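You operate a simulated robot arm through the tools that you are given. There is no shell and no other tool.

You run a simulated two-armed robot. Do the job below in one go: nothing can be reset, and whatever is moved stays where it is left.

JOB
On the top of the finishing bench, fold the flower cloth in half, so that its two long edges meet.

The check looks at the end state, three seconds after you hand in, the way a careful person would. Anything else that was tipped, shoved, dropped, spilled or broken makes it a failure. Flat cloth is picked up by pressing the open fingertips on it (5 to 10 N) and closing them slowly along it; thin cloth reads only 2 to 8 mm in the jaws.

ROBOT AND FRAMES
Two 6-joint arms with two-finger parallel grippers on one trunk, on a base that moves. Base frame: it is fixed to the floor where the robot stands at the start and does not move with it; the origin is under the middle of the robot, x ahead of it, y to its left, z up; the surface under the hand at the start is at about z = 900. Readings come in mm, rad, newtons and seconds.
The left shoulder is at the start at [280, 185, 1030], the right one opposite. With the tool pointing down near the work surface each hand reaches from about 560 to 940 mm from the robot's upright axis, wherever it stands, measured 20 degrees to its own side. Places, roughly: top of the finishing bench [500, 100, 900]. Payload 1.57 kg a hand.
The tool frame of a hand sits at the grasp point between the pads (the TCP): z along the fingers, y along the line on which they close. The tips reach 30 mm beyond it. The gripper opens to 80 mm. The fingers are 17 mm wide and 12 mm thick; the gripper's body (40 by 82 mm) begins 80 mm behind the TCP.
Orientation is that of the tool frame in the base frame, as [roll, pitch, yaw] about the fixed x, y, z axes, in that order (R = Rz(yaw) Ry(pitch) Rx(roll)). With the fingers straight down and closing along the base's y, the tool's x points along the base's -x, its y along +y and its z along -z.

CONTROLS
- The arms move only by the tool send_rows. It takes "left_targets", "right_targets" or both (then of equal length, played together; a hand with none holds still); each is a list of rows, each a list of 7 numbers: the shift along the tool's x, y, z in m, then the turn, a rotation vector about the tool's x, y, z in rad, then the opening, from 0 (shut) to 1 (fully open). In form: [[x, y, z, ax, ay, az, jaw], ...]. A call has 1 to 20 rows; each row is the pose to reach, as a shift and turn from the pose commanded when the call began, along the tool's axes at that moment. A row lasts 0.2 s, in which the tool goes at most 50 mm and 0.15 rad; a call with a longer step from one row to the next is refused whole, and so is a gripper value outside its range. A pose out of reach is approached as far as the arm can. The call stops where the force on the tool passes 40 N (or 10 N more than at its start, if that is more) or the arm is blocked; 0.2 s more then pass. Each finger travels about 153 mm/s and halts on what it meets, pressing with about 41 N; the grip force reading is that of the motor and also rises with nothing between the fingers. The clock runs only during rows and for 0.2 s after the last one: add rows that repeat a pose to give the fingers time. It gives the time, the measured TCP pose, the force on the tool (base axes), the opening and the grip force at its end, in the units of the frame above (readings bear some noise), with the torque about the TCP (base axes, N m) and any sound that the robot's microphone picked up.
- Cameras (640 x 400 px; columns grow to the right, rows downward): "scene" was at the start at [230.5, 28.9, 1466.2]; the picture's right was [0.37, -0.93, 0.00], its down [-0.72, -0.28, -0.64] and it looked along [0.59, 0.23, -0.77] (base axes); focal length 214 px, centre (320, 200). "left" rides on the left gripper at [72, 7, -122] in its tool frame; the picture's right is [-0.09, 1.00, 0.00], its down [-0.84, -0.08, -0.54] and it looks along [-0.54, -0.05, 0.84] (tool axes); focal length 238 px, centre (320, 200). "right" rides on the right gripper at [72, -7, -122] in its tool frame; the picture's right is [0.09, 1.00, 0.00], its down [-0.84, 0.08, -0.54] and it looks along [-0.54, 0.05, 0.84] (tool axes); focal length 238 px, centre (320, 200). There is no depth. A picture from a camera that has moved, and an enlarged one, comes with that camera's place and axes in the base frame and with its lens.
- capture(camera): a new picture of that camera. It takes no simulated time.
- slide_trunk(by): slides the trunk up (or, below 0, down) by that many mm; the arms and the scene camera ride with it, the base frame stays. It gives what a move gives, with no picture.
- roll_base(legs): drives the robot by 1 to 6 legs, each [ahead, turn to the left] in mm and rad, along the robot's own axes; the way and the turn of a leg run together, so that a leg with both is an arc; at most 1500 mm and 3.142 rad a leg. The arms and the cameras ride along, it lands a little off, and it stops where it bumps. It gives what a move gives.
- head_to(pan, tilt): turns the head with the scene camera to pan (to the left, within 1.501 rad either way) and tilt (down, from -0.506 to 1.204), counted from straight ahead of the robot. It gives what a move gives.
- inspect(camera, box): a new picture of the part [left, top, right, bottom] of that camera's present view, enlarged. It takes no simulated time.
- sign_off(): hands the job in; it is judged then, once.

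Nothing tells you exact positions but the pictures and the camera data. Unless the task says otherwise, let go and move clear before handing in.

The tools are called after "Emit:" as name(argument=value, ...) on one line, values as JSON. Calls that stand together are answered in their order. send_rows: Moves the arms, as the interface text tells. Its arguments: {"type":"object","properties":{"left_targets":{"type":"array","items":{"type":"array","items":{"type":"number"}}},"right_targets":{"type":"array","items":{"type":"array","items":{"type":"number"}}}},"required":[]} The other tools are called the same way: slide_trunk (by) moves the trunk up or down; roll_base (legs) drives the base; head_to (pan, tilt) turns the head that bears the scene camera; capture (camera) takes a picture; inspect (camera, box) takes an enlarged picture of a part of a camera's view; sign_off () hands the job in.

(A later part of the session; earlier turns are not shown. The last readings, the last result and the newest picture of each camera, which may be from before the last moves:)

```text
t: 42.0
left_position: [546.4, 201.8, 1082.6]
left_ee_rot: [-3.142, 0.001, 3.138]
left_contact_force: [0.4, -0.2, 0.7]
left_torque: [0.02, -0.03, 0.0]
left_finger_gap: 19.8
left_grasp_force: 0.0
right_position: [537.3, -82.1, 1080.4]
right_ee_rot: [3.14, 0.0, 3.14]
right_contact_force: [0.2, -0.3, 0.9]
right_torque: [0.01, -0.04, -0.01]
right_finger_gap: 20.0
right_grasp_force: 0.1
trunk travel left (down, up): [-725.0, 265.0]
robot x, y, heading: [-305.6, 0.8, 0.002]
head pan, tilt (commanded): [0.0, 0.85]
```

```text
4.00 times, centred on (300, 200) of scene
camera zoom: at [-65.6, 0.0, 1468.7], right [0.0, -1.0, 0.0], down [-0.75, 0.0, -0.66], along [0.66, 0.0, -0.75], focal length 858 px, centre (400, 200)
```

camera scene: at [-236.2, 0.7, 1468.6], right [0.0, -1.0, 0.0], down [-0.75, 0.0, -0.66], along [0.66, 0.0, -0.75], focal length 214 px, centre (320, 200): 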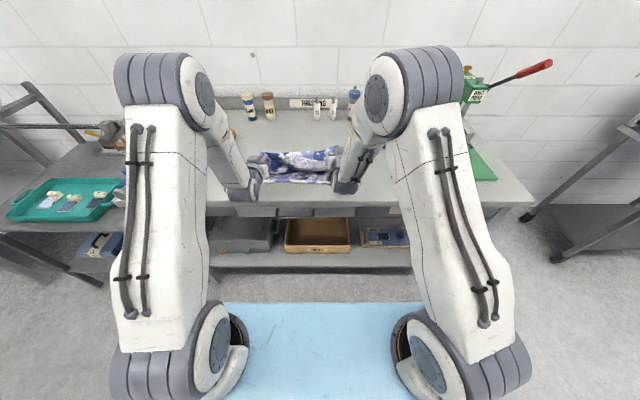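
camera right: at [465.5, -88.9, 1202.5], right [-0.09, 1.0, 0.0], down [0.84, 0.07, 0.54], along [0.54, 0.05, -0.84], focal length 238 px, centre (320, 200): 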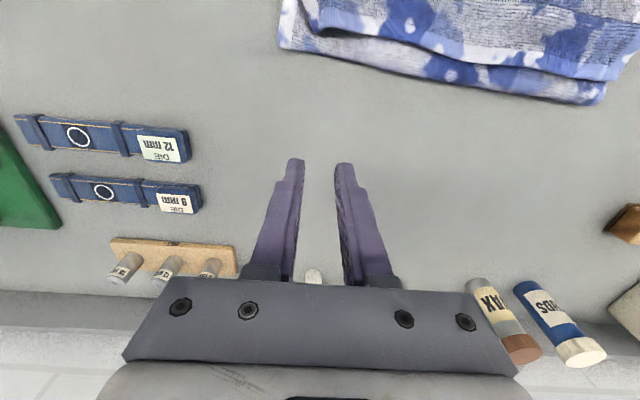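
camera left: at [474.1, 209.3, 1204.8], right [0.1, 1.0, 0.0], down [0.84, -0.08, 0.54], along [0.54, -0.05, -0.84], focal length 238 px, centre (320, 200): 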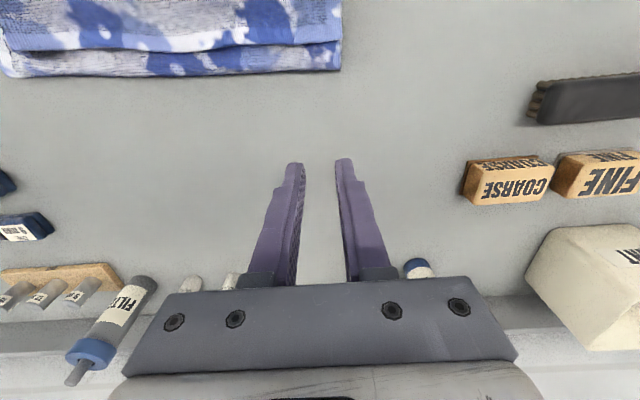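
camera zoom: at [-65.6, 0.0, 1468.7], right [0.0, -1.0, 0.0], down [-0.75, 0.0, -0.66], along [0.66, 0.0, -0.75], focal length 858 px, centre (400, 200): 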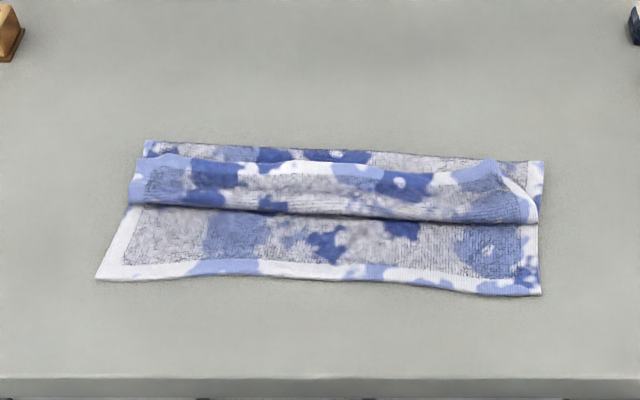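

From above, the flap spans about x 420–470 on the left and 399–451 on the right, with the fold at 496/469. I'll turn both hands 90° so the jaws close along x (cameras outward) and see whether the arms allow it.

Emit:
send_rows(left_targets=[[0, 0, 0, 0, 0, 0.131, 0.25], [0, 0, 0, 0, 0, 0.262, 0.25], [0, 0, 0, 0, 0, 0.393, 0.25], [0, 0, 0, 0, 0, 0.524, 0.25], [0, 0, 0, 0, 0, 0.654, 0.25], [0, 0, 0, 0, 0, 0.785, 0.25], [0, 0, 0, 0, 0, 0.916, 0.25], [0, 0, 0, 0, 0, 1.047, 0.25], [0, 0, 0, 0, 0, 1.178, 0.25], [0, 0, 0, 0, 0, 1.309, 0.25], [0, 0, 0, 0, 0, 1.44, 0.25], [0, 0, 0, 0, 0, 1.571, 0.25], [0, 0, 0, 0, 0, 1.571, 0.25]], right_targets=[[0, 0, 0, 0, 0, -0.131, 0.25], [0, 0, 0, 0, 0, -0.262, 0.25], [0, 0, 0, 0, 0, -0.393, 0.25], [0, 0, 0, 0, 0, -0.524, 0.25], [0, 0, 0, 0, 0, -0.654, 0.25], [0, 0, 0, 0, 0, -0.785, 0.25], [0, 0, 0, 0, 0, -0.916, 0.25], [0, 0, 0, 0, 0, -1.047, 0.25], [0, 0, 0, 0, 0, -1.178, 0.25], [0, 0, 0, 0, 0, -1.309, 0.25], [0, 0, 0, 0, 0, -1.44, 0.25], [0, 0, 0, 0, 0, -1.571, 0.25], [0, 0, 0, 0, 0, -1.571, 0.25]])

Emit:
capture(camera="left")

Emit:
capture(camera="right")

Emit:
capture(camera="scene")

```text
t: 44.8
left_position: [547.2, 203.1, 1081.8]
left_ee_rot: [3.142, 0.0, 1.566]
left_contact_force: [0.0, 1.1, 0.1]
left_torque: [0.04, -0.02, 0.0]
left_finger_gap: 19.9
left_grasp_force: 0.0
right_position: [538.4, -81.5, 1080.7]
right_ee_rot: [-3.139, -0.001, -1.573]
right_contact_force: [0.6, 0.2, 0.6]
right_torque: [0.01, -0.01, 0.01]
right_finger_gap: 20.0
right_grasp_force: 0.0
trunk travel left (down, up): [-725.0, 265.0]
robot x, y, heading: [-302.4, -0.9, -0.002]
head pan, tilt (commanded): [0.0, 0.85]
```

```text
taken
camera left: at [553.9, 275.1, 1204.7], right [1.0, -0.1, 0.0], down [-0.08, -0.84, 0.54], along [-0.05, -0.54, -0.84], focal length 238 px, centre (320, 200)
```

left: 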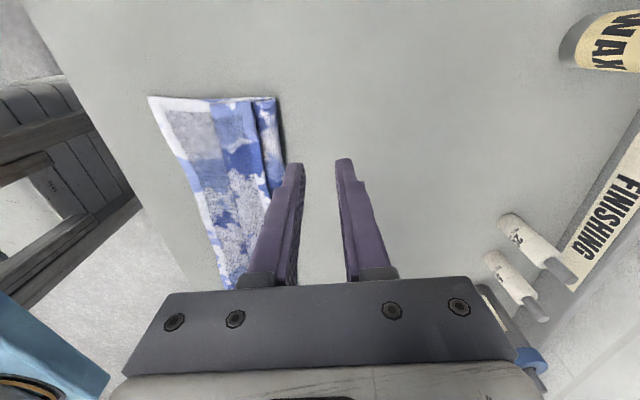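

```text
taken
camera right: at [544.0, -154.0, 1203.2], right [-1.0, -0.09, 0.0], down [-0.08, 0.84, 0.54], along [-0.05, 0.54, -0.84], focal length 238 px, centre (320, 200)
```

right: 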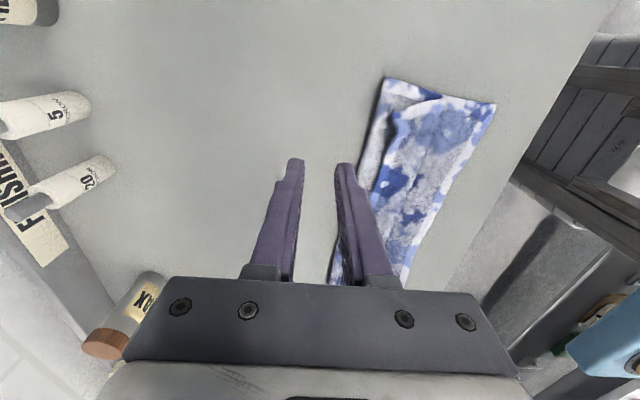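

```text
taken
camera scene: at [-65.2, 0.0, 1468.7], right [0.0, -1.0, 0.0], down [-0.75, 0.0, -0.66], along [0.66, 0.0, -0.75], focal length 214 px, centre (320, 200)
```

scene: 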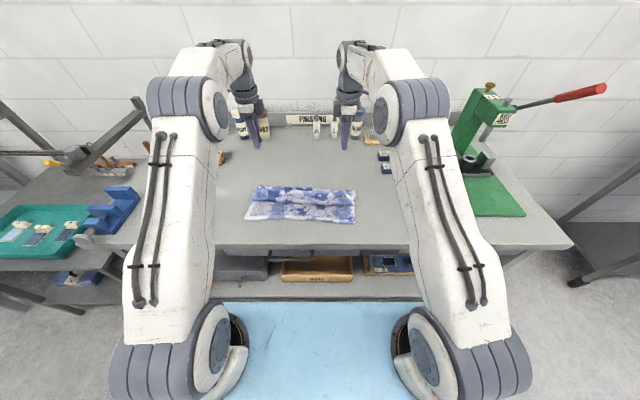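

Both hands turned fine. I'll zoom in on the flap from each side camera.

Emit:
inspect(camera="left", box=[140, 80, 300, 180])

Emit:
inspect(camera="right", box=[340, 70, 500, 170])

```text
4.00 times, centred on (220, 130) of left
camera zoom: at [553.9, 275.1, 1204.7], right [1.0, -0.1, 0.0], down [-0.08, -0.84, 0.54], along [-0.05, -0.54, -0.84], focal length 953 px, centre (720, 480)
```

zoom: 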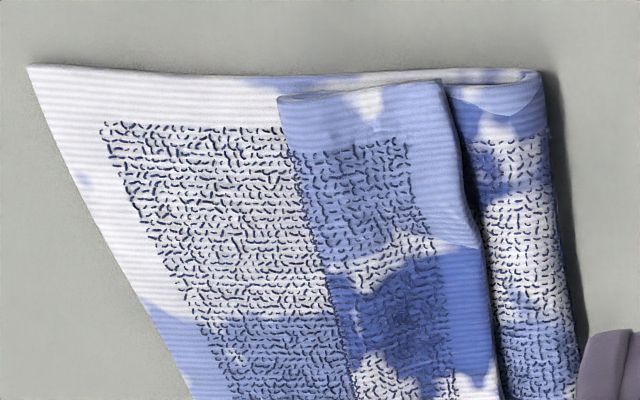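

```text
4.00 times, centred on (420, 120) of right
camera zoom: at [544.0, -154.0, 1203.2], right [-1.0, -0.09, 0.0], down [-0.08, 0.84, 0.54], along [-0.05, 0.54, -0.84], focal length 953 px, centre (-80, 520)
```

zoom: 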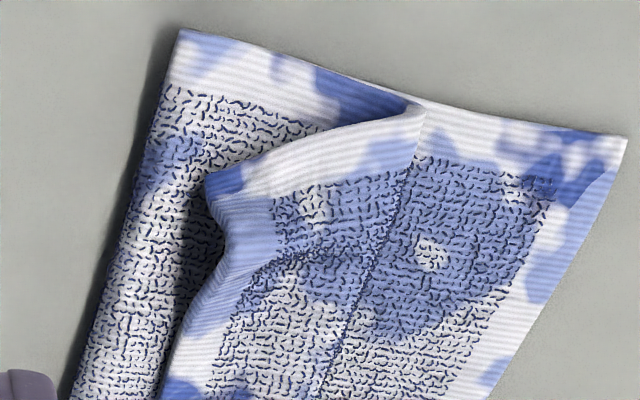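

The side views show the left flap corner at [471, 232] and the right at [455, −94], the latter pulled inward by the old pinch wrinkle. I'll position each hand over its flap corner, one finger on the flap and the other just past its free edge.

Emit:
send_rows(left_targets=[[0.0034, -0.0172, 0.0244, 0, 0, 0, 0.3], [0.0068, -0.0344, 0.0488, 0, 0, 0, 0.3], [0.0102, -0.0516, 0.0732, 0, 0, 0, 0.3], [0.0136, -0.0688, 0.0976, 0, 0, 0, 0.3], [0.017, -0.086, 0.122, 0, 0, 0, 0.3], [0.017, -0.086, 0.122, 0, 0, 0, 0.3]], right_targets=[[0.0025, 0.0185, 0.0241, 0, 0, 0, 0.3], [0.005, 0.037, 0.0483, 0, 0, 0, 0.3], [0.0075, 0.0554, 0.0724, 0, 0, 0, 0.3], [0.01, 0.0739, 0.0966, 0, 0, 0, 0.3], [0.0125, 0.0924, 0.1207, 0, 0, 0, 0.3], [0.0125, 0.0924, 0.1207, 0, 0, 0, 0.3]])

Emit:
capture(camera="left")

Emit:
capture(camera="right")

```text
t: 46.2
left_position: [461.2, 219.5, 958.3]
left_ee_rot: [3.14, -0.001, 1.567]
left_contact_force: [-0.8, 0.3, -0.3]
left_torque: [0.01, -0.02, 0.0]
left_finger_gap: 24.0
left_grasp_force: 0.0
right_position: [444.1, -92.5, 957.0]
right_ee_rot: [-3.14, 0.0, -1.575]
right_contact_force: [0.5, 0.5, 0.2]
right_torque: [-0.01, 0.03, 0.06]
right_finger_gap: 23.9
right_grasp_force: 0.0
trunk travel left (down, up): [-725.0, 265.0]
robot x, y, heading: [-302.8, -0.0, -0.001]
head pan, tilt (commanded): [0.0, 0.85]
```

```text
taken
camera left: at [467.7, 291.6, 1081.5], right [1.0, -0.1, 0.0], down [-0.08, -0.84, 0.54], along [-0.05, -0.54, -0.84], focal length 238 px, centre (320, 200)
```

left: 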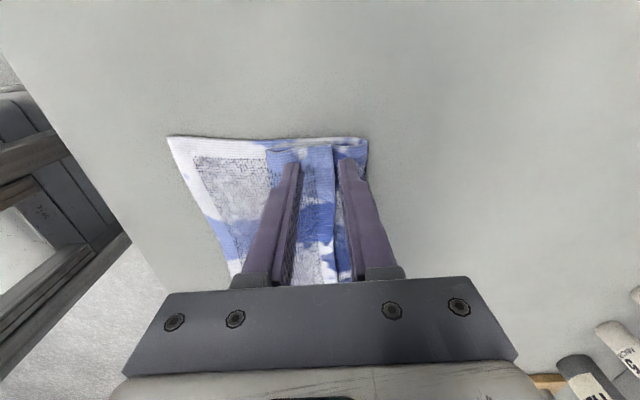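

```text
taken
camera right: at [450.4, -165.4, 1079.2], right [-1.0, -0.09, 0.0], down [-0.08, 0.84, 0.54], along [-0.05, 0.54, -0.84], focal length 238 px, centre (320, 200)
```

right: 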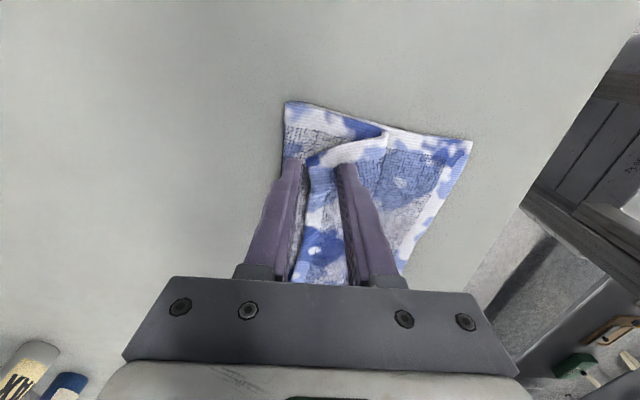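

Emit:
inspect(camera="left", box=[240, 120, 400, 220])

Emit:
inspect(camera="right", box=[240, 100, 400, 200])

```text
4.00 times, centred on (320, 170) of left
camera zoom: at [467.7, 291.6, 1081.5], right [1.0, -0.1, 0.0], down [-0.08, -0.84, 0.54], along [-0.05, -0.54, -0.84], focal length 953 px, centre (320, 320)
```

zoom: 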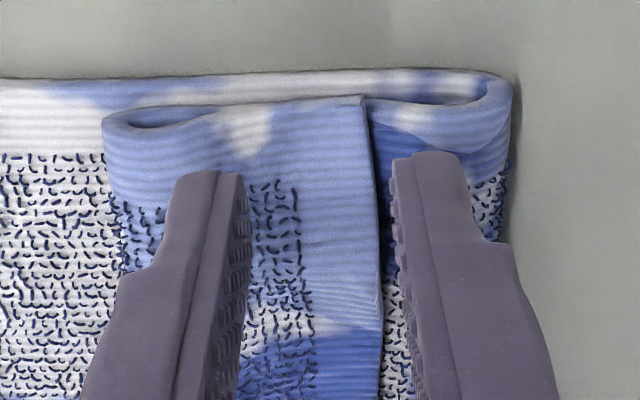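

```text
4.00 times, centred on (320, 150) of right
camera zoom: at [450.4, -165.4, 1079.2], right [-1.0, -0.09, 0.0], down [-0.08, 0.84, 0.54], along [-0.05, 0.54, -0.84], focal length 953 px, centre (320, 400)
```

zoom: 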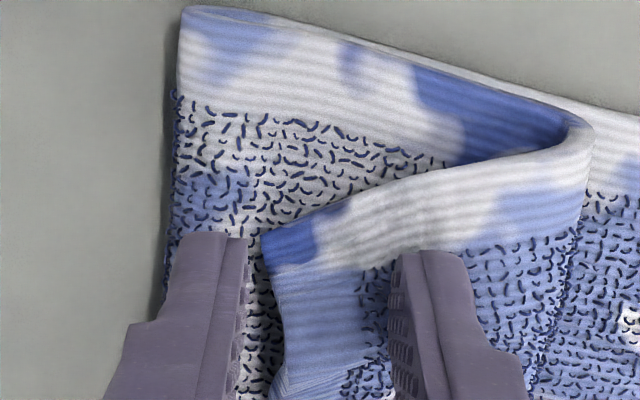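

The views are very clear: each flap edge sits neatly between its fingers. I'll lower slowly until the inner finger presses the flap lightly.

Emit:
send_rows(left_targets=[[0, 0, 0.005, 0, 0, 0, 0.3], [0, 0, 0.01, 0, 0, 0, 0.3], [0, 0, 0.014, 0, 0, 0, 0.3], [0, 0, 0.016, 0, 0, 0, 0.3], [0, 0, 0.016, 0, 0, 0, 0.3]], right_targets=[[-0.003, 0, 0.005, 0, 0, 0, 0.3], [-0.003, 0, 0.01, 0, 0, 0, 0.3], [-0.003, 0, 0.013, 0, 0, 0, 0.3], [-0.003, 0, 0.015, 0, 0, 0, 0.3], [-0.003, 0, 0.015, 0, 0, 0, 0.3]])

```text
t: 47.4
left_position: [459.9, 219.2, 942.2]
left_ee_rot: [3.141, 0.001, 1.568]
left_contact_force: [-0.4, -0.4, 1.2]
left_torque: [0.02, 0.01, 0.01]
left_finger_gap: 24.3
left_grasp_force: 0.0
right_position: [446.4, -91.9, 944.4]
right_ee_rot: [-3.139, 0.0, -1.576]
right_contact_force: [0.4, -0.1, 1.4]
right_torque: [-0.02, -0.06, 0.04]
right_finger_gap: 24.1
right_grasp_force: 0.1
trunk travel left (down, up): [-725.0, 265.0]
robot x, y, heading: [-303.3, 1.0, -0.002]
head pan, tilt (commanded): [0.0, 0.85]
```

Emit:
send_rows(left_targets=[[0, 0, 0.001, 0, 0, 0, 0.3], [0, 0, 0.002, 0, 0, 0, 0.3], [0, 0, 0.002, 0, 0, 0, 0.3]], right_targets=[[0, 0, 0.001, 0, 0, 0, 0.3], [0, 0, 0.002, 0, 0, 0, 0.3], [0, 0, 0.002, 0, 0, 0, 0.3]])

Emit:
inspect(camera="left", box=[240, 120, 400, 220])

Emit:
inspect(camera="right", box=[240, 100, 400, 200])

```text
t: 48.2
left_position: [461.3, 221.0, 941.9]
left_ee_rot: [3.141, 0.001, 1.569]
left_contact_force: [-0.2, -0.4, 1.4]
left_torque: [0.02, 0.01, 0.01]
left_finger_gap: 24.2
left_grasp_force: 0.0
right_position: [446.7, -90.7, 941.4]
right_ee_rot: [-3.139, 0.001, -1.576]
right_contact_force: [0.2, -0.3, 1.8]
right_torque: [0.0, -0.02, -0.01]
right_finger_gap: 23.8
right_grasp_force: 0.0
trunk travel left (down, up): [-725.0, 265.0]
robot x, y, heading: [-303.1, 0.1, -0.004]
head pan, tilt (commanded): [0.0, 0.85]
```

```text
4.00 times, centred on (320, 170) of left
camera zoom: at [467.6, 291.9, 1064.7], right [1.0, -0.1, 0.0], down [-0.08, -0.84, 0.54], along [-0.05, -0.54, -0.84], focal length 953 px, centre (320, 320)
```

zoom: 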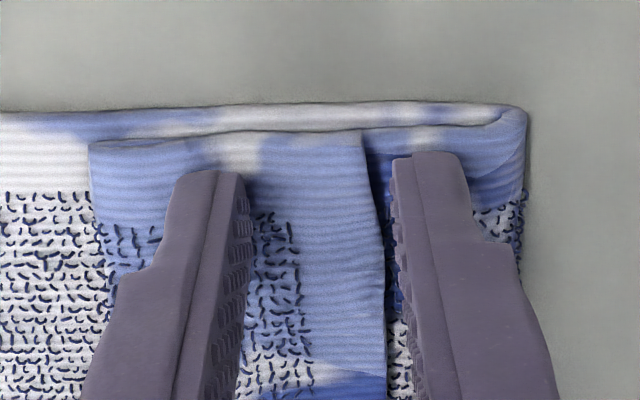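

```text
4.00 times, centred on (320, 150) of right
camera zoom: at [451.7, -164.0, 1064.0], right [-1.0, -0.09, 0.0], down [-0.08, 0.84, 0.54], along [-0.05, 0.54, -0.84], focal length 953 px, centre (320, 400)
```

zoom: 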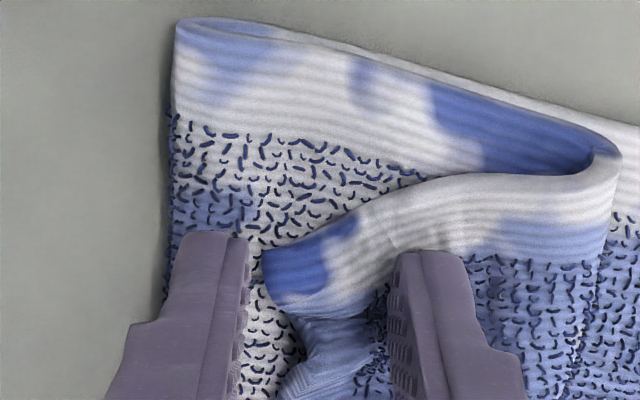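

Both fingers press lightly and the flap edges still sit inside the jaws. I'll press another millimetre and close slowly along x.

Emit:
send_rows(left_targets=[[0, 0, 0.001, 0, 0, 0, 0.3], [0, 0, 0.0015, 0, 0, 0, 0.28], [0, 0, 0.0015, 0, 0, 0, 0.255], [0, 0, 0.0015, 0, 0, 0, 0.23], [0, 0, 0.0015, 0, 0, 0, 0.205], [0, 0, 0.0015, 0, 0, 0, 0.18], [0, 0, 0.0015, 0, 0, 0, 0.155], [0, 0, 0.0015, 0, 0, 0, 0.13], [0, 0, 0.0015, 0, 0, 0, 0.105], [0, 0, 0.0015, 0, 0, 0, 0.08], [0, 0, 0.0015, 0, 0, 0, 0.08]], right_targets=[[0, 0, 0.001, 0, 0, 0, 0.3], [0, 0, 0.0015, 0, 0, 0, 0.28], [0, 0, 0.0015, 0, 0, 0, 0.255], [0, 0, 0.0015, 0, 0, 0, 0.23], [0, 0, 0.0015, 0, 0, 0, 0.205], [0, 0, 0.0015, 0, 0, 0, 0.18], [0, 0, 0.0015, 0, 0, 0, 0.155], [0, 0, 0.0015, 0, 0, 0, 0.13], [0, 0, 0.0015, 0, 0, 0, 0.105], [0, 0, 0.0015, 0, 0, 0, 0.08], [0, 0, 0.0015, 0, 0, 0, 0.08]])

Emit:
inspect(camera="left", box=[240, 120, 400, 220])

Emit:
inspect(camera="right", box=[240, 100, 400, 200])

```text
t: 50.6
left_position: [460.8, 220.0, 940.4]
left_ee_rot: [3.141, -0.002, 1.567]
left_contact_force: [0.4, 0.1, 1.4]
left_torque: [-0.01, -0.03, 0.03]
left_finger_gap: 8.0
left_grasp_force: 1.0
right_position: [446.4, -91.8, 940.3]
right_ee_rot: [-3.14, 0.0, -1.574]
right_contact_force: [0.5, -0.3, 1.2]
right_torque: [-0.01, 0.01, -0.01]
right_finger_gap: 7.7
right_grasp_force: 0.8
trunk travel left (down, up): [-725.0, 265.0]
robot x, y, heading: [-304.3, -0.0, -0.006]
head pan, tilt (commanded): [0.0, 0.85]
```

```text
4.00 times, centred on (320, 170) of left
camera zoom: at [467.2, 292.0, 1063.7], right [1.0, -0.1, 0.0], down [-0.08, -0.84, 0.54], along [-0.05, -0.54, -0.84], focal length 953 px, centre (320, 320)
```

zoom: 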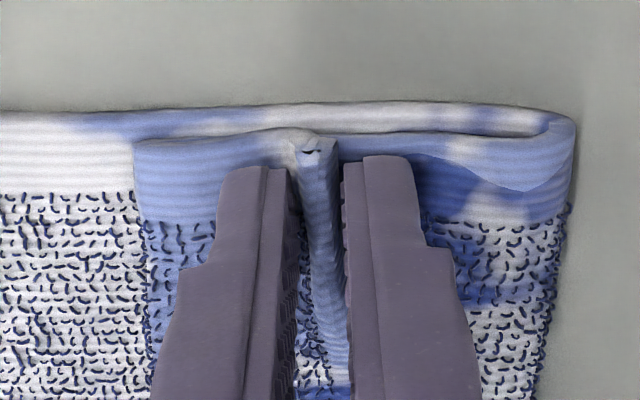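

```text
4.00 times, centred on (320, 150) of right
camera zoom: at [451.8, -164.4, 1062.7], right [-1.0, -0.09, 0.0], down [-0.08, 0.84, 0.54], along [-0.05, 0.54, -0.84], focal length 953 px, centre (320, 400)
```

zoom: 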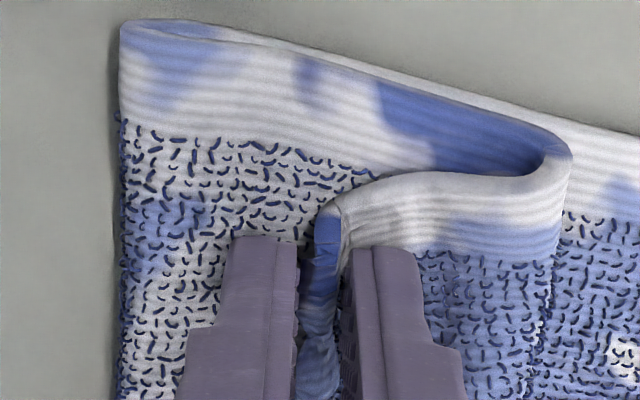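

Just what I wanted: on both sides the free edge has turned up between the fingers. Now I'll close fully.

Emit:
send_rows(left_targets=[[0, 0, 0, 0, 0, 0, 0.06], [0, 0, 0, 0, 0, 0, 0.04], [0, 0, 0, 0, 0, 0, 0.02], [0, 0, 0, 0, 0, 0, 0.0], [0, 0, 0, 0, 0, 0, 0.0], [0, 0, 0, 0, 0, 0, 0.0]], right_targets=[[0, 0, 0, 0, 0, 0, 0.06], [0, 0, 0, 0, 0, 0, 0.04], [0, 0, 0, 0, 0, 0, 0.02], [0, 0, 0, 0, 0, 0, 0.0], [0, 0, 0, 0, 0, 0, 0.0], [0, 0, 0, 0, 0, 0, 0.0]])

Emit:
inspect(camera="left", box=[240, 120, 400, 220])

Emit:
inspect(camera="right", box=[240, 100, 400, 200])

```text
t: 52.0
left_position: [459.7, 219.8, 940.9]
left_ee_rot: [-3.141, 0.0, 1.566]
left_contact_force: [-0.7, -0.2, 1.9]
left_torque: [-0.03, 0.03, 0.01]
left_finger_gap: 3.9
left_grasp_force: 24.9
right_position: [446.1, -92.4, 940.8]
right_ee_rot: [-3.139, -0.001, -1.573]
right_contact_force: [-1.3, -0.6, 1.1]
right_torque: [0.0, 0.03, 0.02]
right_finger_gap: 3.6
right_grasp_force: 24.9
trunk travel left (down, up): [-725.0, 265.0]
robot x, y, heading: [-302.8, 2.1, -0.007]
head pan, tilt (commanded): [0.0, 0.85]
```

```text
4.00 times, centred on (320, 170) of left
camera zoom: at [467.2, 292.0, 1063.8], right [1.0, -0.1, 0.0], down [-0.08, -0.84, 0.54], along [-0.05, -0.54, -0.84], focal length 953 px, centre (320, 320)
```

zoom: 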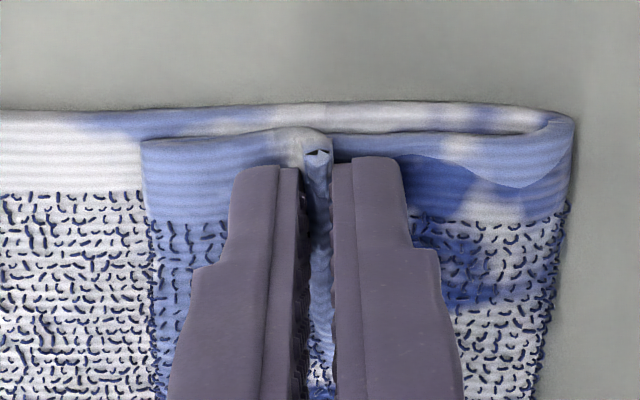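

```text
4.00 times, centred on (320, 150) of right
camera zoom: at [451.7, -164.4, 1062.7], right [-1.0, -0.09, 0.0], down [-0.08, 0.84, 0.54], along [-0.05, 0.54, -0.84], focal length 953 px, centre (320, 400)
```

zoom: 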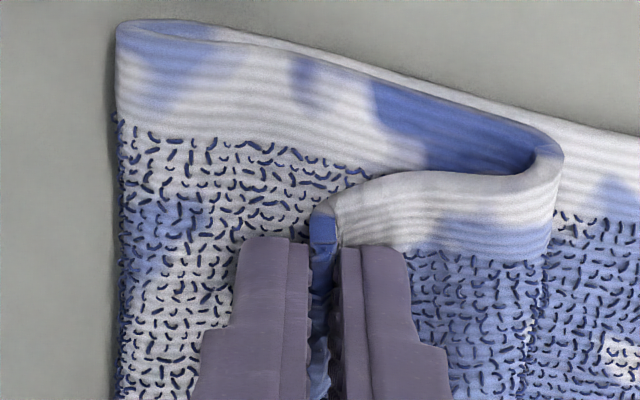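

Both grips are firm at 3.6–3.9 mm, on the flap only. I'll lift straight up with a gentle outward stretch and check that only the top layer rises.

Emit:
send_rows(left_targets=[[0, 0, -0.008, 0, 0, 0, 0], [0.001, 0, -0.018, 0, 0, 0, 0], [0.002, -0.003, -0.03, 0, 0, 0, 0], [0.003, -0.007, -0.045, 0, 0, 0, 0], [0.005, -0.011, -0.06, 0, 0, 0, 0], [0.006, -0.015, -0.075, 0, 0, 0, 0], [0.006, -0.015, -0.075, 0, 0, 0, 0]], right_targets=[[0, 0, -0.008, 0, 0, 0, 0], [0.001, 0, -0.018, 0, 0, 0, 0], [0.002, 0.003, -0.03, 0, 0, 0, 0], [0.003, 0.007, -0.045, 0, 0, 0, 0], [0.005, 0.011, -0.06, 0, 0, 0, 0], [0.006, 0.016, -0.075, 0, 0, 0, 0], [0.006, 0.016, -0.075, 0, 0, 0, 0]])

Emit:
capture(camera="left")

Emit:
capture(camera="right")

Emit:
inspect(camera="scene", box=[220, 140, 380, 240])

```text
t: 53.6
left_position: [443.9, 223.2, 1016.6]
left_ee_rot: [3.14, 0.001, 1.569]
left_contact_force: [0.1, -1.1, -0.4]
left_torque: [0.0, -0.01, -0.05]
left_finger_gap: 3.9
left_grasp_force: 25.0
right_position: [426.7, -96.2, 1015.6]
right_ee_rot: [-3.141, -0.001, -1.573]
right_contact_force: [-1.4, -0.1, -0.9]
right_torque: [-0.03, -0.02, 0.01]
right_finger_gap: 3.3
right_grasp_force: 24.7
trunk travel left (down, up): [-725.0, 265.0]
robot x, y, heading: [-304.4, -1.8, -0.006]
head pan, tilt (commanded): [0.0, 0.85]
```

```text
taken
camera left: at [450.8, 297.0, 1139.4], right [1.0, -0.1, 0.0], down [-0.08, -0.84, 0.54], along [-0.05, -0.54, -0.84], focal length 238 px, centre (320, 200)
```

left: 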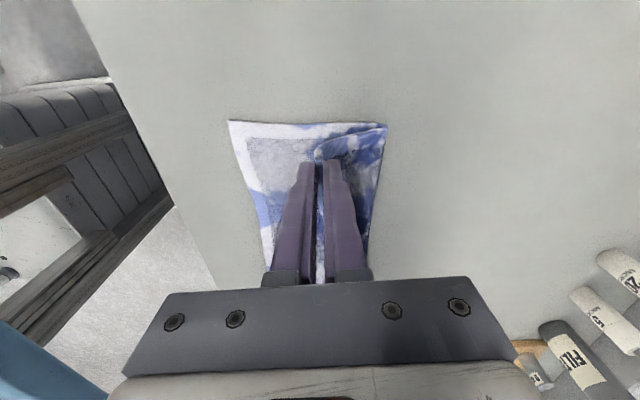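

```text
taken
camera right: at [434.0, -169.8, 1138.6], right [-1.0, -0.09, 0.0], down [-0.08, 0.84, 0.54], along [-0.05, 0.54, -0.84], focal length 238 px, centre (320, 200)
```

right: 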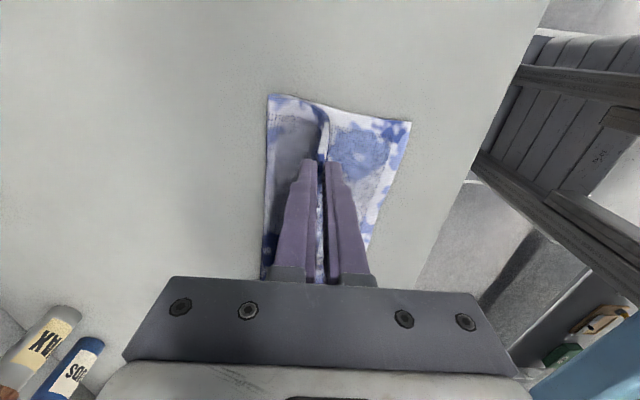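

```text
4.00 times, centred on (300, 190) of scene
camera zoom: at [-65.4, 0.0, 1468.7], right [0.0, -1.0, 0.0], down [-0.75, 0.0, -0.66], along [0.66, 0.0, -0.75], focal length 858 px, centre (400, 240)
```

zoom: 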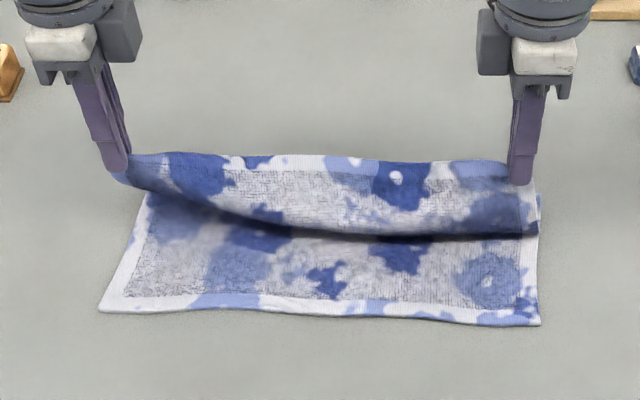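

Emit:
inspect(camera="left", box=[220, 100, 400, 212])

Emit:
inspect(camera="right", box=[240, 80, 420, 192])

```text
3.56 times, centred on (310, 156) of left
camera zoom: at [450.8, 297.0, 1139.4], right [1.0, -0.1, 0.0], down [-0.08, -0.84, 0.54], along [-0.05, -0.54, -0.84], focal length 848 px, centre (356, 356)
```

zoom: 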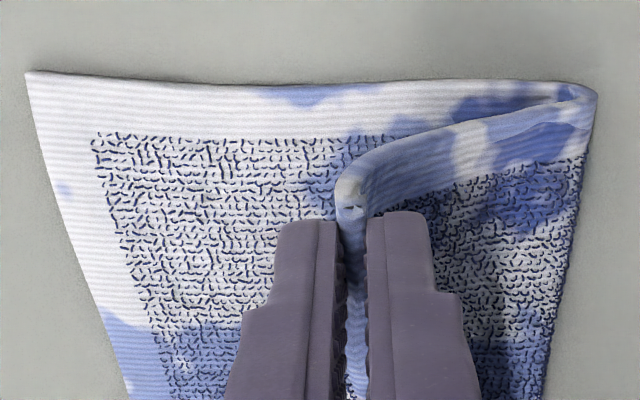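

```text
3.56 times, centred on (330, 136) of right
camera zoom: at [434.0, -169.8, 1138.6], right [-1.0, -0.09, 0.0], down [-0.08, 0.84, 0.54], along [-0.05, 0.54, -0.84], focal length 848 px, centre (284, 428)
```

zoom: 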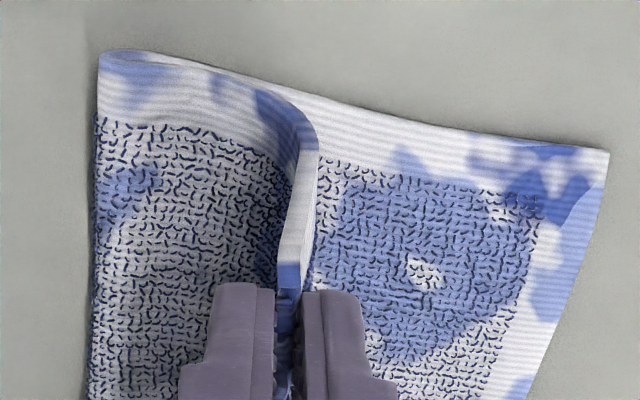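

The side views show the top layer rising cleanly from the fold to the hands. The whole cloth has slid about 9 mm, so the near corners are now around [356, 246] and [341, −113]. I'll lower along the 45° line, tilting forward and stretching slightly outward.

Emit:
send_rows(left_targets=[[0.001, -0.0084, 0.0078, -0.067, 0, 0, 0], [0.002, -0.0169, 0.0157, -0.133, 0, 0, 0], [0.003, -0.0253, 0.0235, -0.2, 0, 0, 0], [0.004, -0.0337, 0.0313, -0.267, 0, 0, 0], [0.005, -0.0422, 0.0392, -0.333, 0, 0, 0], [0.006, -0.0506, 0.047, -0.4, 0, 0, 0], [0.006, -0.0506, 0.047, -0.4, 0, 0, 0]], right_targets=[[0.001, 0.0081, 0.0077, 0.067, 0, 0, 0], [0.002, 0.0161, 0.0153, 0.133, 0, 0, 0], [0.003, 0.0242, 0.023, 0.2, 0, 0, 0], [0.004, 0.0323, 0.0307, 0.267, 0, 0, 0], [0.005, 0.0403, 0.0383, 0.333, 0, 0, 0], [0.006, 0.0484, 0.046, 0.4, 0, 0, 0], [0.006, 0.0484, 0.046, 0.4, 0, 0, 0]])

Emit:
inspect(camera="left", box=[220, 100, 420, 225])

Emit:
inspect(camera="right", box=[220, 80, 420, 205])

Emit:
inspect(camera="scene", box=[220, 140, 380, 240])

```text
t: 55.2
left_position: [394.4, 230.2, 968.7]
left_ee_rot: [2.741, 0.001, 1.567]
left_contact_force: [-1.1, -0.4, -0.2]
left_torque: [-0.01, 0.07, 0.01]
left_finger_gap: 3.8
left_grasp_force: 24.4
right_position: [379.7, -103.7, 969.6]
right_ee_rot: [-2.74, 0.002, -1.573]
right_contact_force: [0.4, 0.6, 0.9]
right_torque: [0.03, 0.05, 0.02]
right_finger_gap: 3.5
right_grasp_force: 25.0
right hand out of reach, approached as far as the arm can: row 6
trunk travel left (down, up): [-725.0, 265.0]
robot x, y, heading: [-299.1, 3.5, -0.007]
head pan, tilt (commanded): [0.0, 0.85]
```

```text
3.20 times, centred on (320, 162) of left
camera zoom: at [353.1, 303.0, 1084.6], right [0.92, -0.09, 0.39], down [-0.28, -0.84, 0.47], along [0.28, -0.54, -0.79], focal length 763 px, centre (320, 320)
```

zoom: 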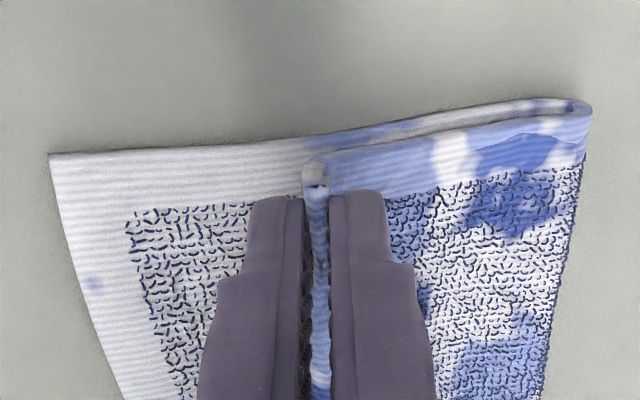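

```text
3.20 times, centred on (320, 142) of right
camera zoom: at [337.3, -175.6, 1084.9], right [-0.92, -0.09, -0.39], down [-0.28, 0.84, 0.47], along [0.28, 0.54, -0.79], focal length 763 px, centre (320, 384)
```

zoom: 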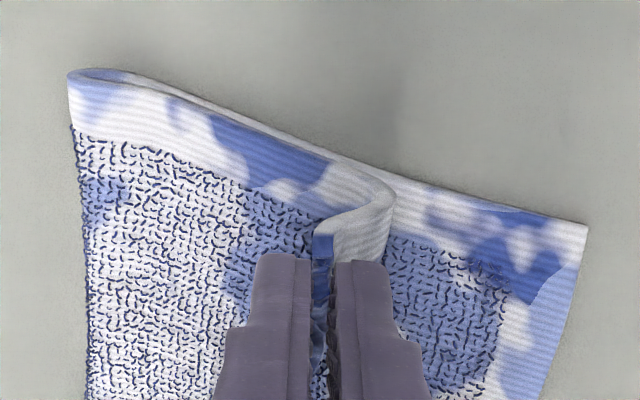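

```text
4.00 times, centred on (300, 190) of scene
camera zoom: at [-65.3, 0.0, 1468.7], right [0.0, -1.0, 0.0], down [-0.75, 0.0, -0.66], along [0.66, 0.0, -0.75], focal length 858 px, centre (400, 240)
```

zoom: 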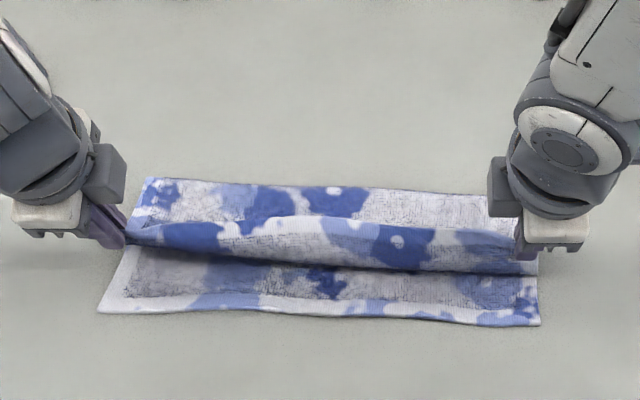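

The left side is lying down straight. The right hand is near its inner reach limit, so I'll nudge both hands forward and then use the base to draw them back toward the near edge.

Emit:
send_rows(left_targets=[[0, 0.0123, 0.0052, 0, 0, 0, 0], [0, 0.0246, 0.0104, 0, 0, 0, 0], [0, 0.0368, 0.0156, 0, 0, 0, 0], [0, 0.0368, 0.0156, 0, 0, 0, 0]], right_targets=[[0, -0.0123, 0.0052, 0, 0, 0, 0], [0, -0.0246, 0.0104, 0, 0, 0, 0], [0, -0.0368, 0.0156, 0, 0, 0, 0], [0, -0.0368, 0.0156, 0, 0, 0, 0]])

Emit:
roll_base(legs=[[-70, 0]])

Emit:
inspect(camera="left", box=[220, 100, 420, 225])

Emit:
inspect(camera="right", box=[220, 80, 420, 205])

Emit:
inspect(camera="scene", box=[220, 120, 380, 220])

```text
t: 56.2
left_position: [434.7, 230.4, 968.9]
left_ee_rot: [2.743, 0.002, 1.567]
left_contact_force: [0.4, -0.4, 0.3]
left_torque: [0.01, 0.09, 0.01]
left_finger_gap: 3.7
left_grasp_force: 24.6
right_position: [419.9, -102.3, 969.1]
right_ee_rot: [-2.741, -0.002, -1.574]
right_contact_force: [0.3, 0.2, 0.2]
right_torque: [0.01, 0.07, 0.02]
right_finger_gap: 3.8
right_grasp_force: 25.0
trunk travel left (down, up): [-725.0, 265.0]
robot x, y, heading: [-305.1, 0.4, -0.006]
head pan, tilt (commanded): [0.0, 0.85]
```

```text
t: 57.2
left_position: [363.7, 229.6, 968.0]
left_ee_rot: [2.742, 0.001, 1.566]
left_contact_force: [0.0, -0.2, -0.9]
left_torque: [-0.01, 0.08, 0.0]
left_finger_gap: 4.0
left_grasp_force: 24.7
right_position: [351.3, -103.3, 968.4]
right_ee_rot: [-2.741, 0.0, -1.574]
right_contact_force: [0.6, -0.2, -0.1]
right_torque: [0.03, 0.04, 0.01]
right_finger_gap: 3.3
right_grasp_force: 24.7
trunk travel left (down, up): [-725.0, 265.0]
robot x, y, heading: [-372.7, -3.5, -0.003]
head pan, tilt (commanded): [0.0, 0.85]
```

```text
3.20 times, centred on (320, 162) of left
camera zoom: at [323.9, 301.9, 1084.7], right [0.92, -0.1, 0.39], down [-0.29, -0.84, 0.47], along [0.28, -0.54, -0.79], focal length 763 px, centre (320, 320)
```

zoom: 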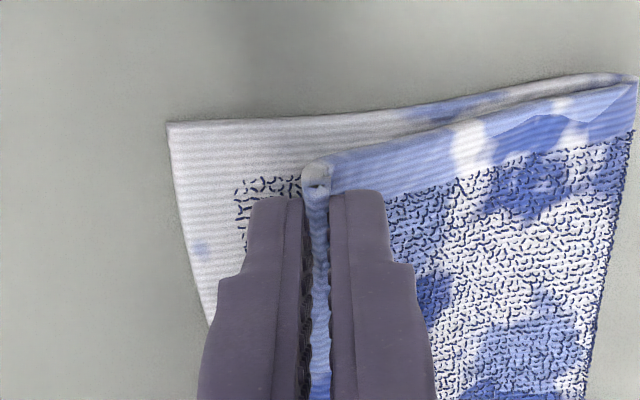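

```text
3.20 times, centred on (320, 142) of right
camera zoom: at [308.8, -176.0, 1084.3], right [-0.92, -0.09, -0.39], down [-0.28, 0.84, 0.47], along [0.28, 0.54, -0.79], focal length 763 px, centre (320, 384)
```

zoom: 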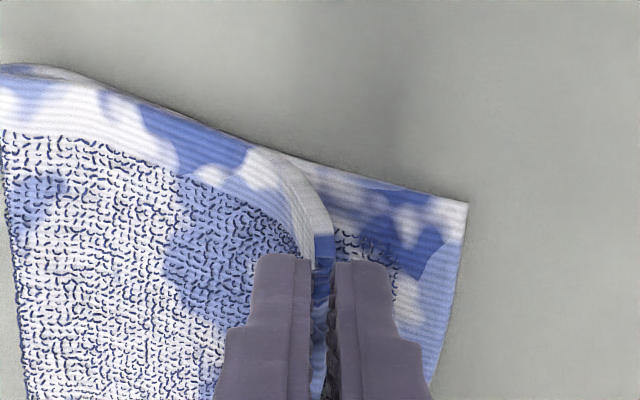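

```text
4.00 times, centred on (300, 170) of scene
camera zoom: at [-135.0, -0.1, 1468.6], right [0.0, -1.0, 0.0], down [-0.75, 0.0, -0.66], along [0.66, 0.0, -0.75], focal length 858 px, centre (400, 320)
```

zoom: 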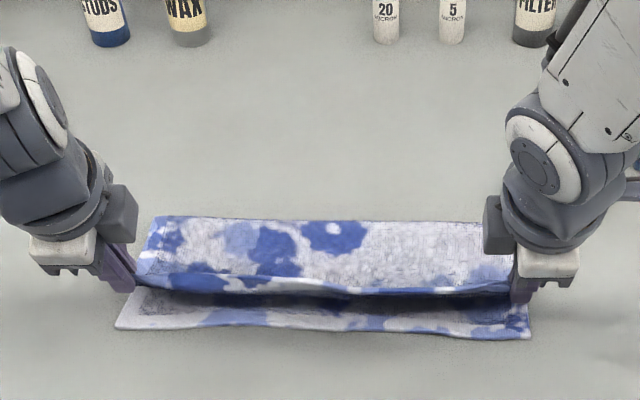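

Excellent: the top layer now slopes straight from the fold to both hands. The near corners measure [355.5, 245.5] and [340.5, −114.5]. I'll lower to just above them while tilting more.

Emit:
send_rows(left_targets=[[0.0004, -0.0052, 0.0039, -0.07, 0, 0, 0], [0.0008, -0.0105, 0.0077, -0.14, 0, 0, 0], [0.0012, -0.0157, 0.0116, -0.21, 0, 0, 0], [0.0016, -0.021, 0.0154, -0.28, 0, 0, 0], [0.002, -0.0262, 0.0193, -0.35, 0, 0, 0], [0.002, -0.0262, 0.0193, -0.35, 0, 0, 0]], right_targets=[[-0.0004, 0.0058, 0.0037, 0.07, 0, 0, 0], [-0.0008, 0.0115, 0.0075, 0.14, 0, 0, 0], [-0.0012, 0.0173, 0.0112, 0.21, 0, 0, 0], [-0.0016, 0.023, 0.015, 0.28, 0, 0, 0], [-0.002, 0.0288, 0.0187, 0.35, 0, 0, 0], [-0.002, 0.0288, 0.0187, 0.35, 0, 0, 0]])

Emit:
inspect(camera="left", box=[220, 100, 420, 225])

Emit:
inspect(camera="right", box=[220, 80, 420, 205])

Emit:
inspect(camera="scene", box=[220, 120, 380, 220])

```text
t: 58.6
left_position: [377.7, 230.0, 1024.8]
left_ee_rot: [2.529, -0.01, 1.578]
left_contact_force: [-0.3, -3.0, -0.8]
left_torque: [-0.02, 0.12, -0.05]
left_finger_gap: 3.6
left_grasp_force: 24.6
left hand out of reach, approached as far as the arm can: row 1, 2, 3, 4, 5, 6
right_position: [332.3, -100.7, 940.2]
right_ee_rot: [-2.39, 0.001, -1.576]
right_contact_force: [0.7, 2.0, 0.1]
right_torque: [0.06, 0.0, 0.0]
right_finger_gap: 3.5
right_grasp_force: 24.3
right hand out of reach, approached as far as the arm can: row 1, 2, 3
trunk travel left (down, up): [-725.0, 265.0]
robot x, y, heading: [-372.1, -0.8, -0.012]
head pan, tilt (commanded): [0.0, 0.85]
```

```text
3.20 times, centred on (320, 162) of left
camera zoom: at [313.8, 300.7, 1131.8], right [0.82, -0.09, 0.57], down [-0.37, -0.84, 0.39], along [0.44, -0.53, -0.72], focal length 763 px, centre (320, 320)
```

zoom: 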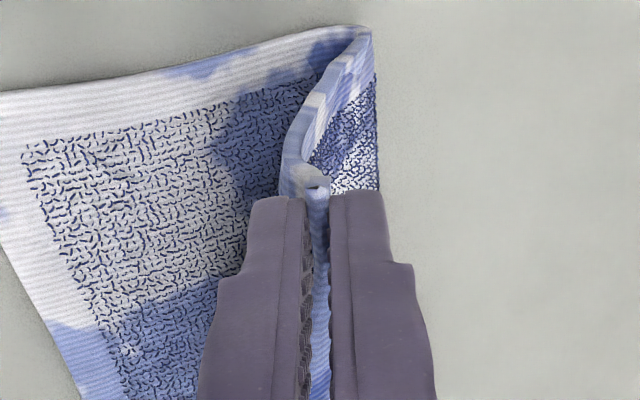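

```text
3.20 times, centred on (320, 142) of right
camera zoom: at [253.8, -173.6, 1034.1], right [-0.73, -0.09, -0.68], down [-0.42, 0.84, 0.34], along [0.54, 0.54, -0.65], focal length 763 px, centre (320, 384)
```

zoom: 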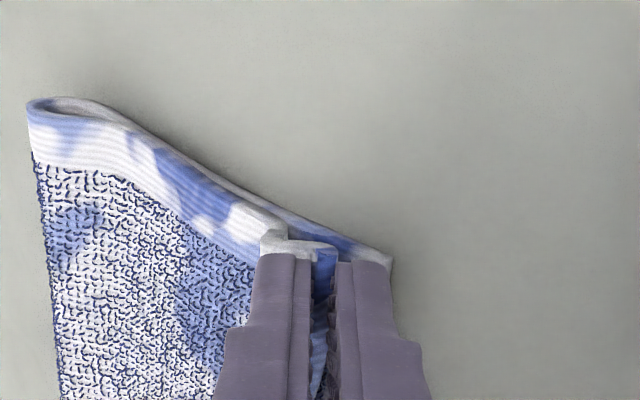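

```text
4.00 times, centred on (300, 170) of scene
camera zoom: at [-135.7, 0.0, 1468.7], right [0.0, -1.0, 0.0], down [-0.75, 0.0, -0.66], along [0.66, 0.0, -0.75], focal length 858 px, centre (400, 320)
```

zoom: 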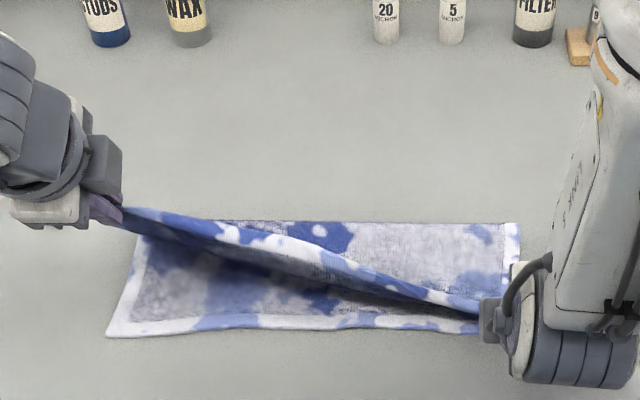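

The right hand reached its place, but the left arm hit a joint limit and swung up, lifting its side. I'll bring the left hand back down at a smaller tilt.

Emit:
send_rows(left_targets=[[0, -0.0063, 0.0062, 0.05, 0, 0, 0], [0, -0.0126, 0.0123, 0.1, 0, 0, 0], [0, -0.0189, 0.0185, 0.15, 0, 0, 0], [0, -0.0252, 0.0247, 0.2, 0, 0, 0], [0, -0.0315, 0.0308, 0.2126, 0, 0, 0], [0, -0.0378, 0.037, 0.2126, 0, 0, 0], [0, -0.0378, 0.037, 0.2126, 0, 0, 0]])

Emit:
inspect(camera="scene", box=[220, 120, 380, 220])

```text
t: 60.2
left_position: [368.8, 231.7, 975.0]
left_ee_rot: [2.745, -0.011, 1.576]
left_contact_force: [-0.2, -0.1, -1.2]
left_torque: [0.0, -0.05, 0.0]
left_finger_gap: 3.8
left_grasp_force: 24.7
left hand out of reach, approached as far as the arm can: row 1, 2
right_position: [332.9, -100.1, 940.6]
right_ee_rot: [-2.39, 0.001, -1.576]
right_contact_force: [0.1, 0.3, 0.5]
right_torque: [-0.02, 0.07, -0.02]
right_finger_gap: 3.7
right_grasp_force: 24.2
trunk travel left (down, up): [-725.0, 265.0]
robot x, y, heading: [-374.9, -1.3, -0.008]
head pan, tilt (commanded): [0.0, 0.85]
```

```text
4.00 times, centred on (300, 170) of scene
camera zoom: at [-135.5, 0.0, 1468.7], right [0.0, -1.0, 0.0], down [-0.75, 0.0, -0.66], along [0.66, 0.0, -0.75], focal length 858 px, centre (400, 320)
```

zoom: 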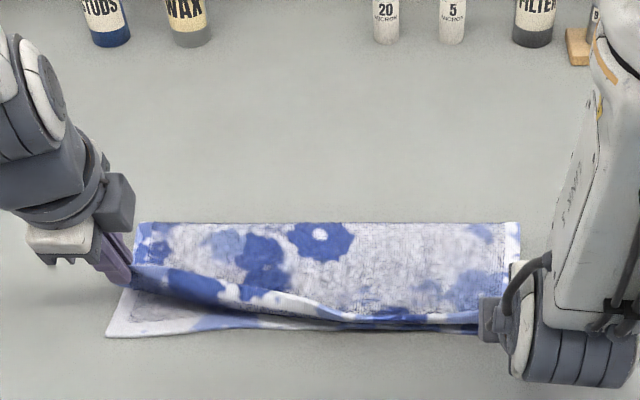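

Emit:
inspect(camera="left", box=[200, 80, 440, 230])

Emit:
inspect(camera="right", box=[200, 80, 440, 230])

```text
2.67 times, centred on (320, 155) of left
camera zoom: at [327.3, 302.9, 1092.5], right [0.92, -0.09, 0.38], down [-0.28, -0.84, 0.46], along [0.28, -0.53, -0.8], focal length 636 px, centre (320, 320)
```

zoom: 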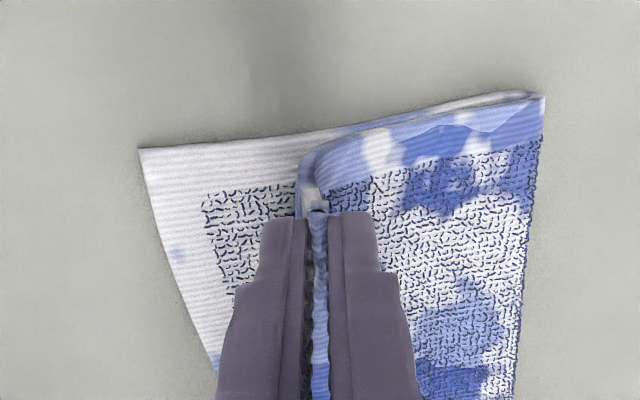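

```text
2.67 times, centred on (320, 155) of right
camera zoom: at [254.3, -173.2, 1034.4], right [-0.73, -0.09, -0.68], down [-0.42, 0.84, 0.34], along [0.54, 0.54, -0.65], focal length 636 px, centre (320, 320)
```

zoom: 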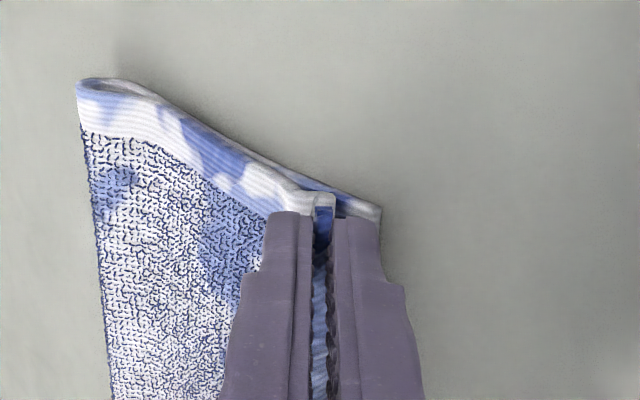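

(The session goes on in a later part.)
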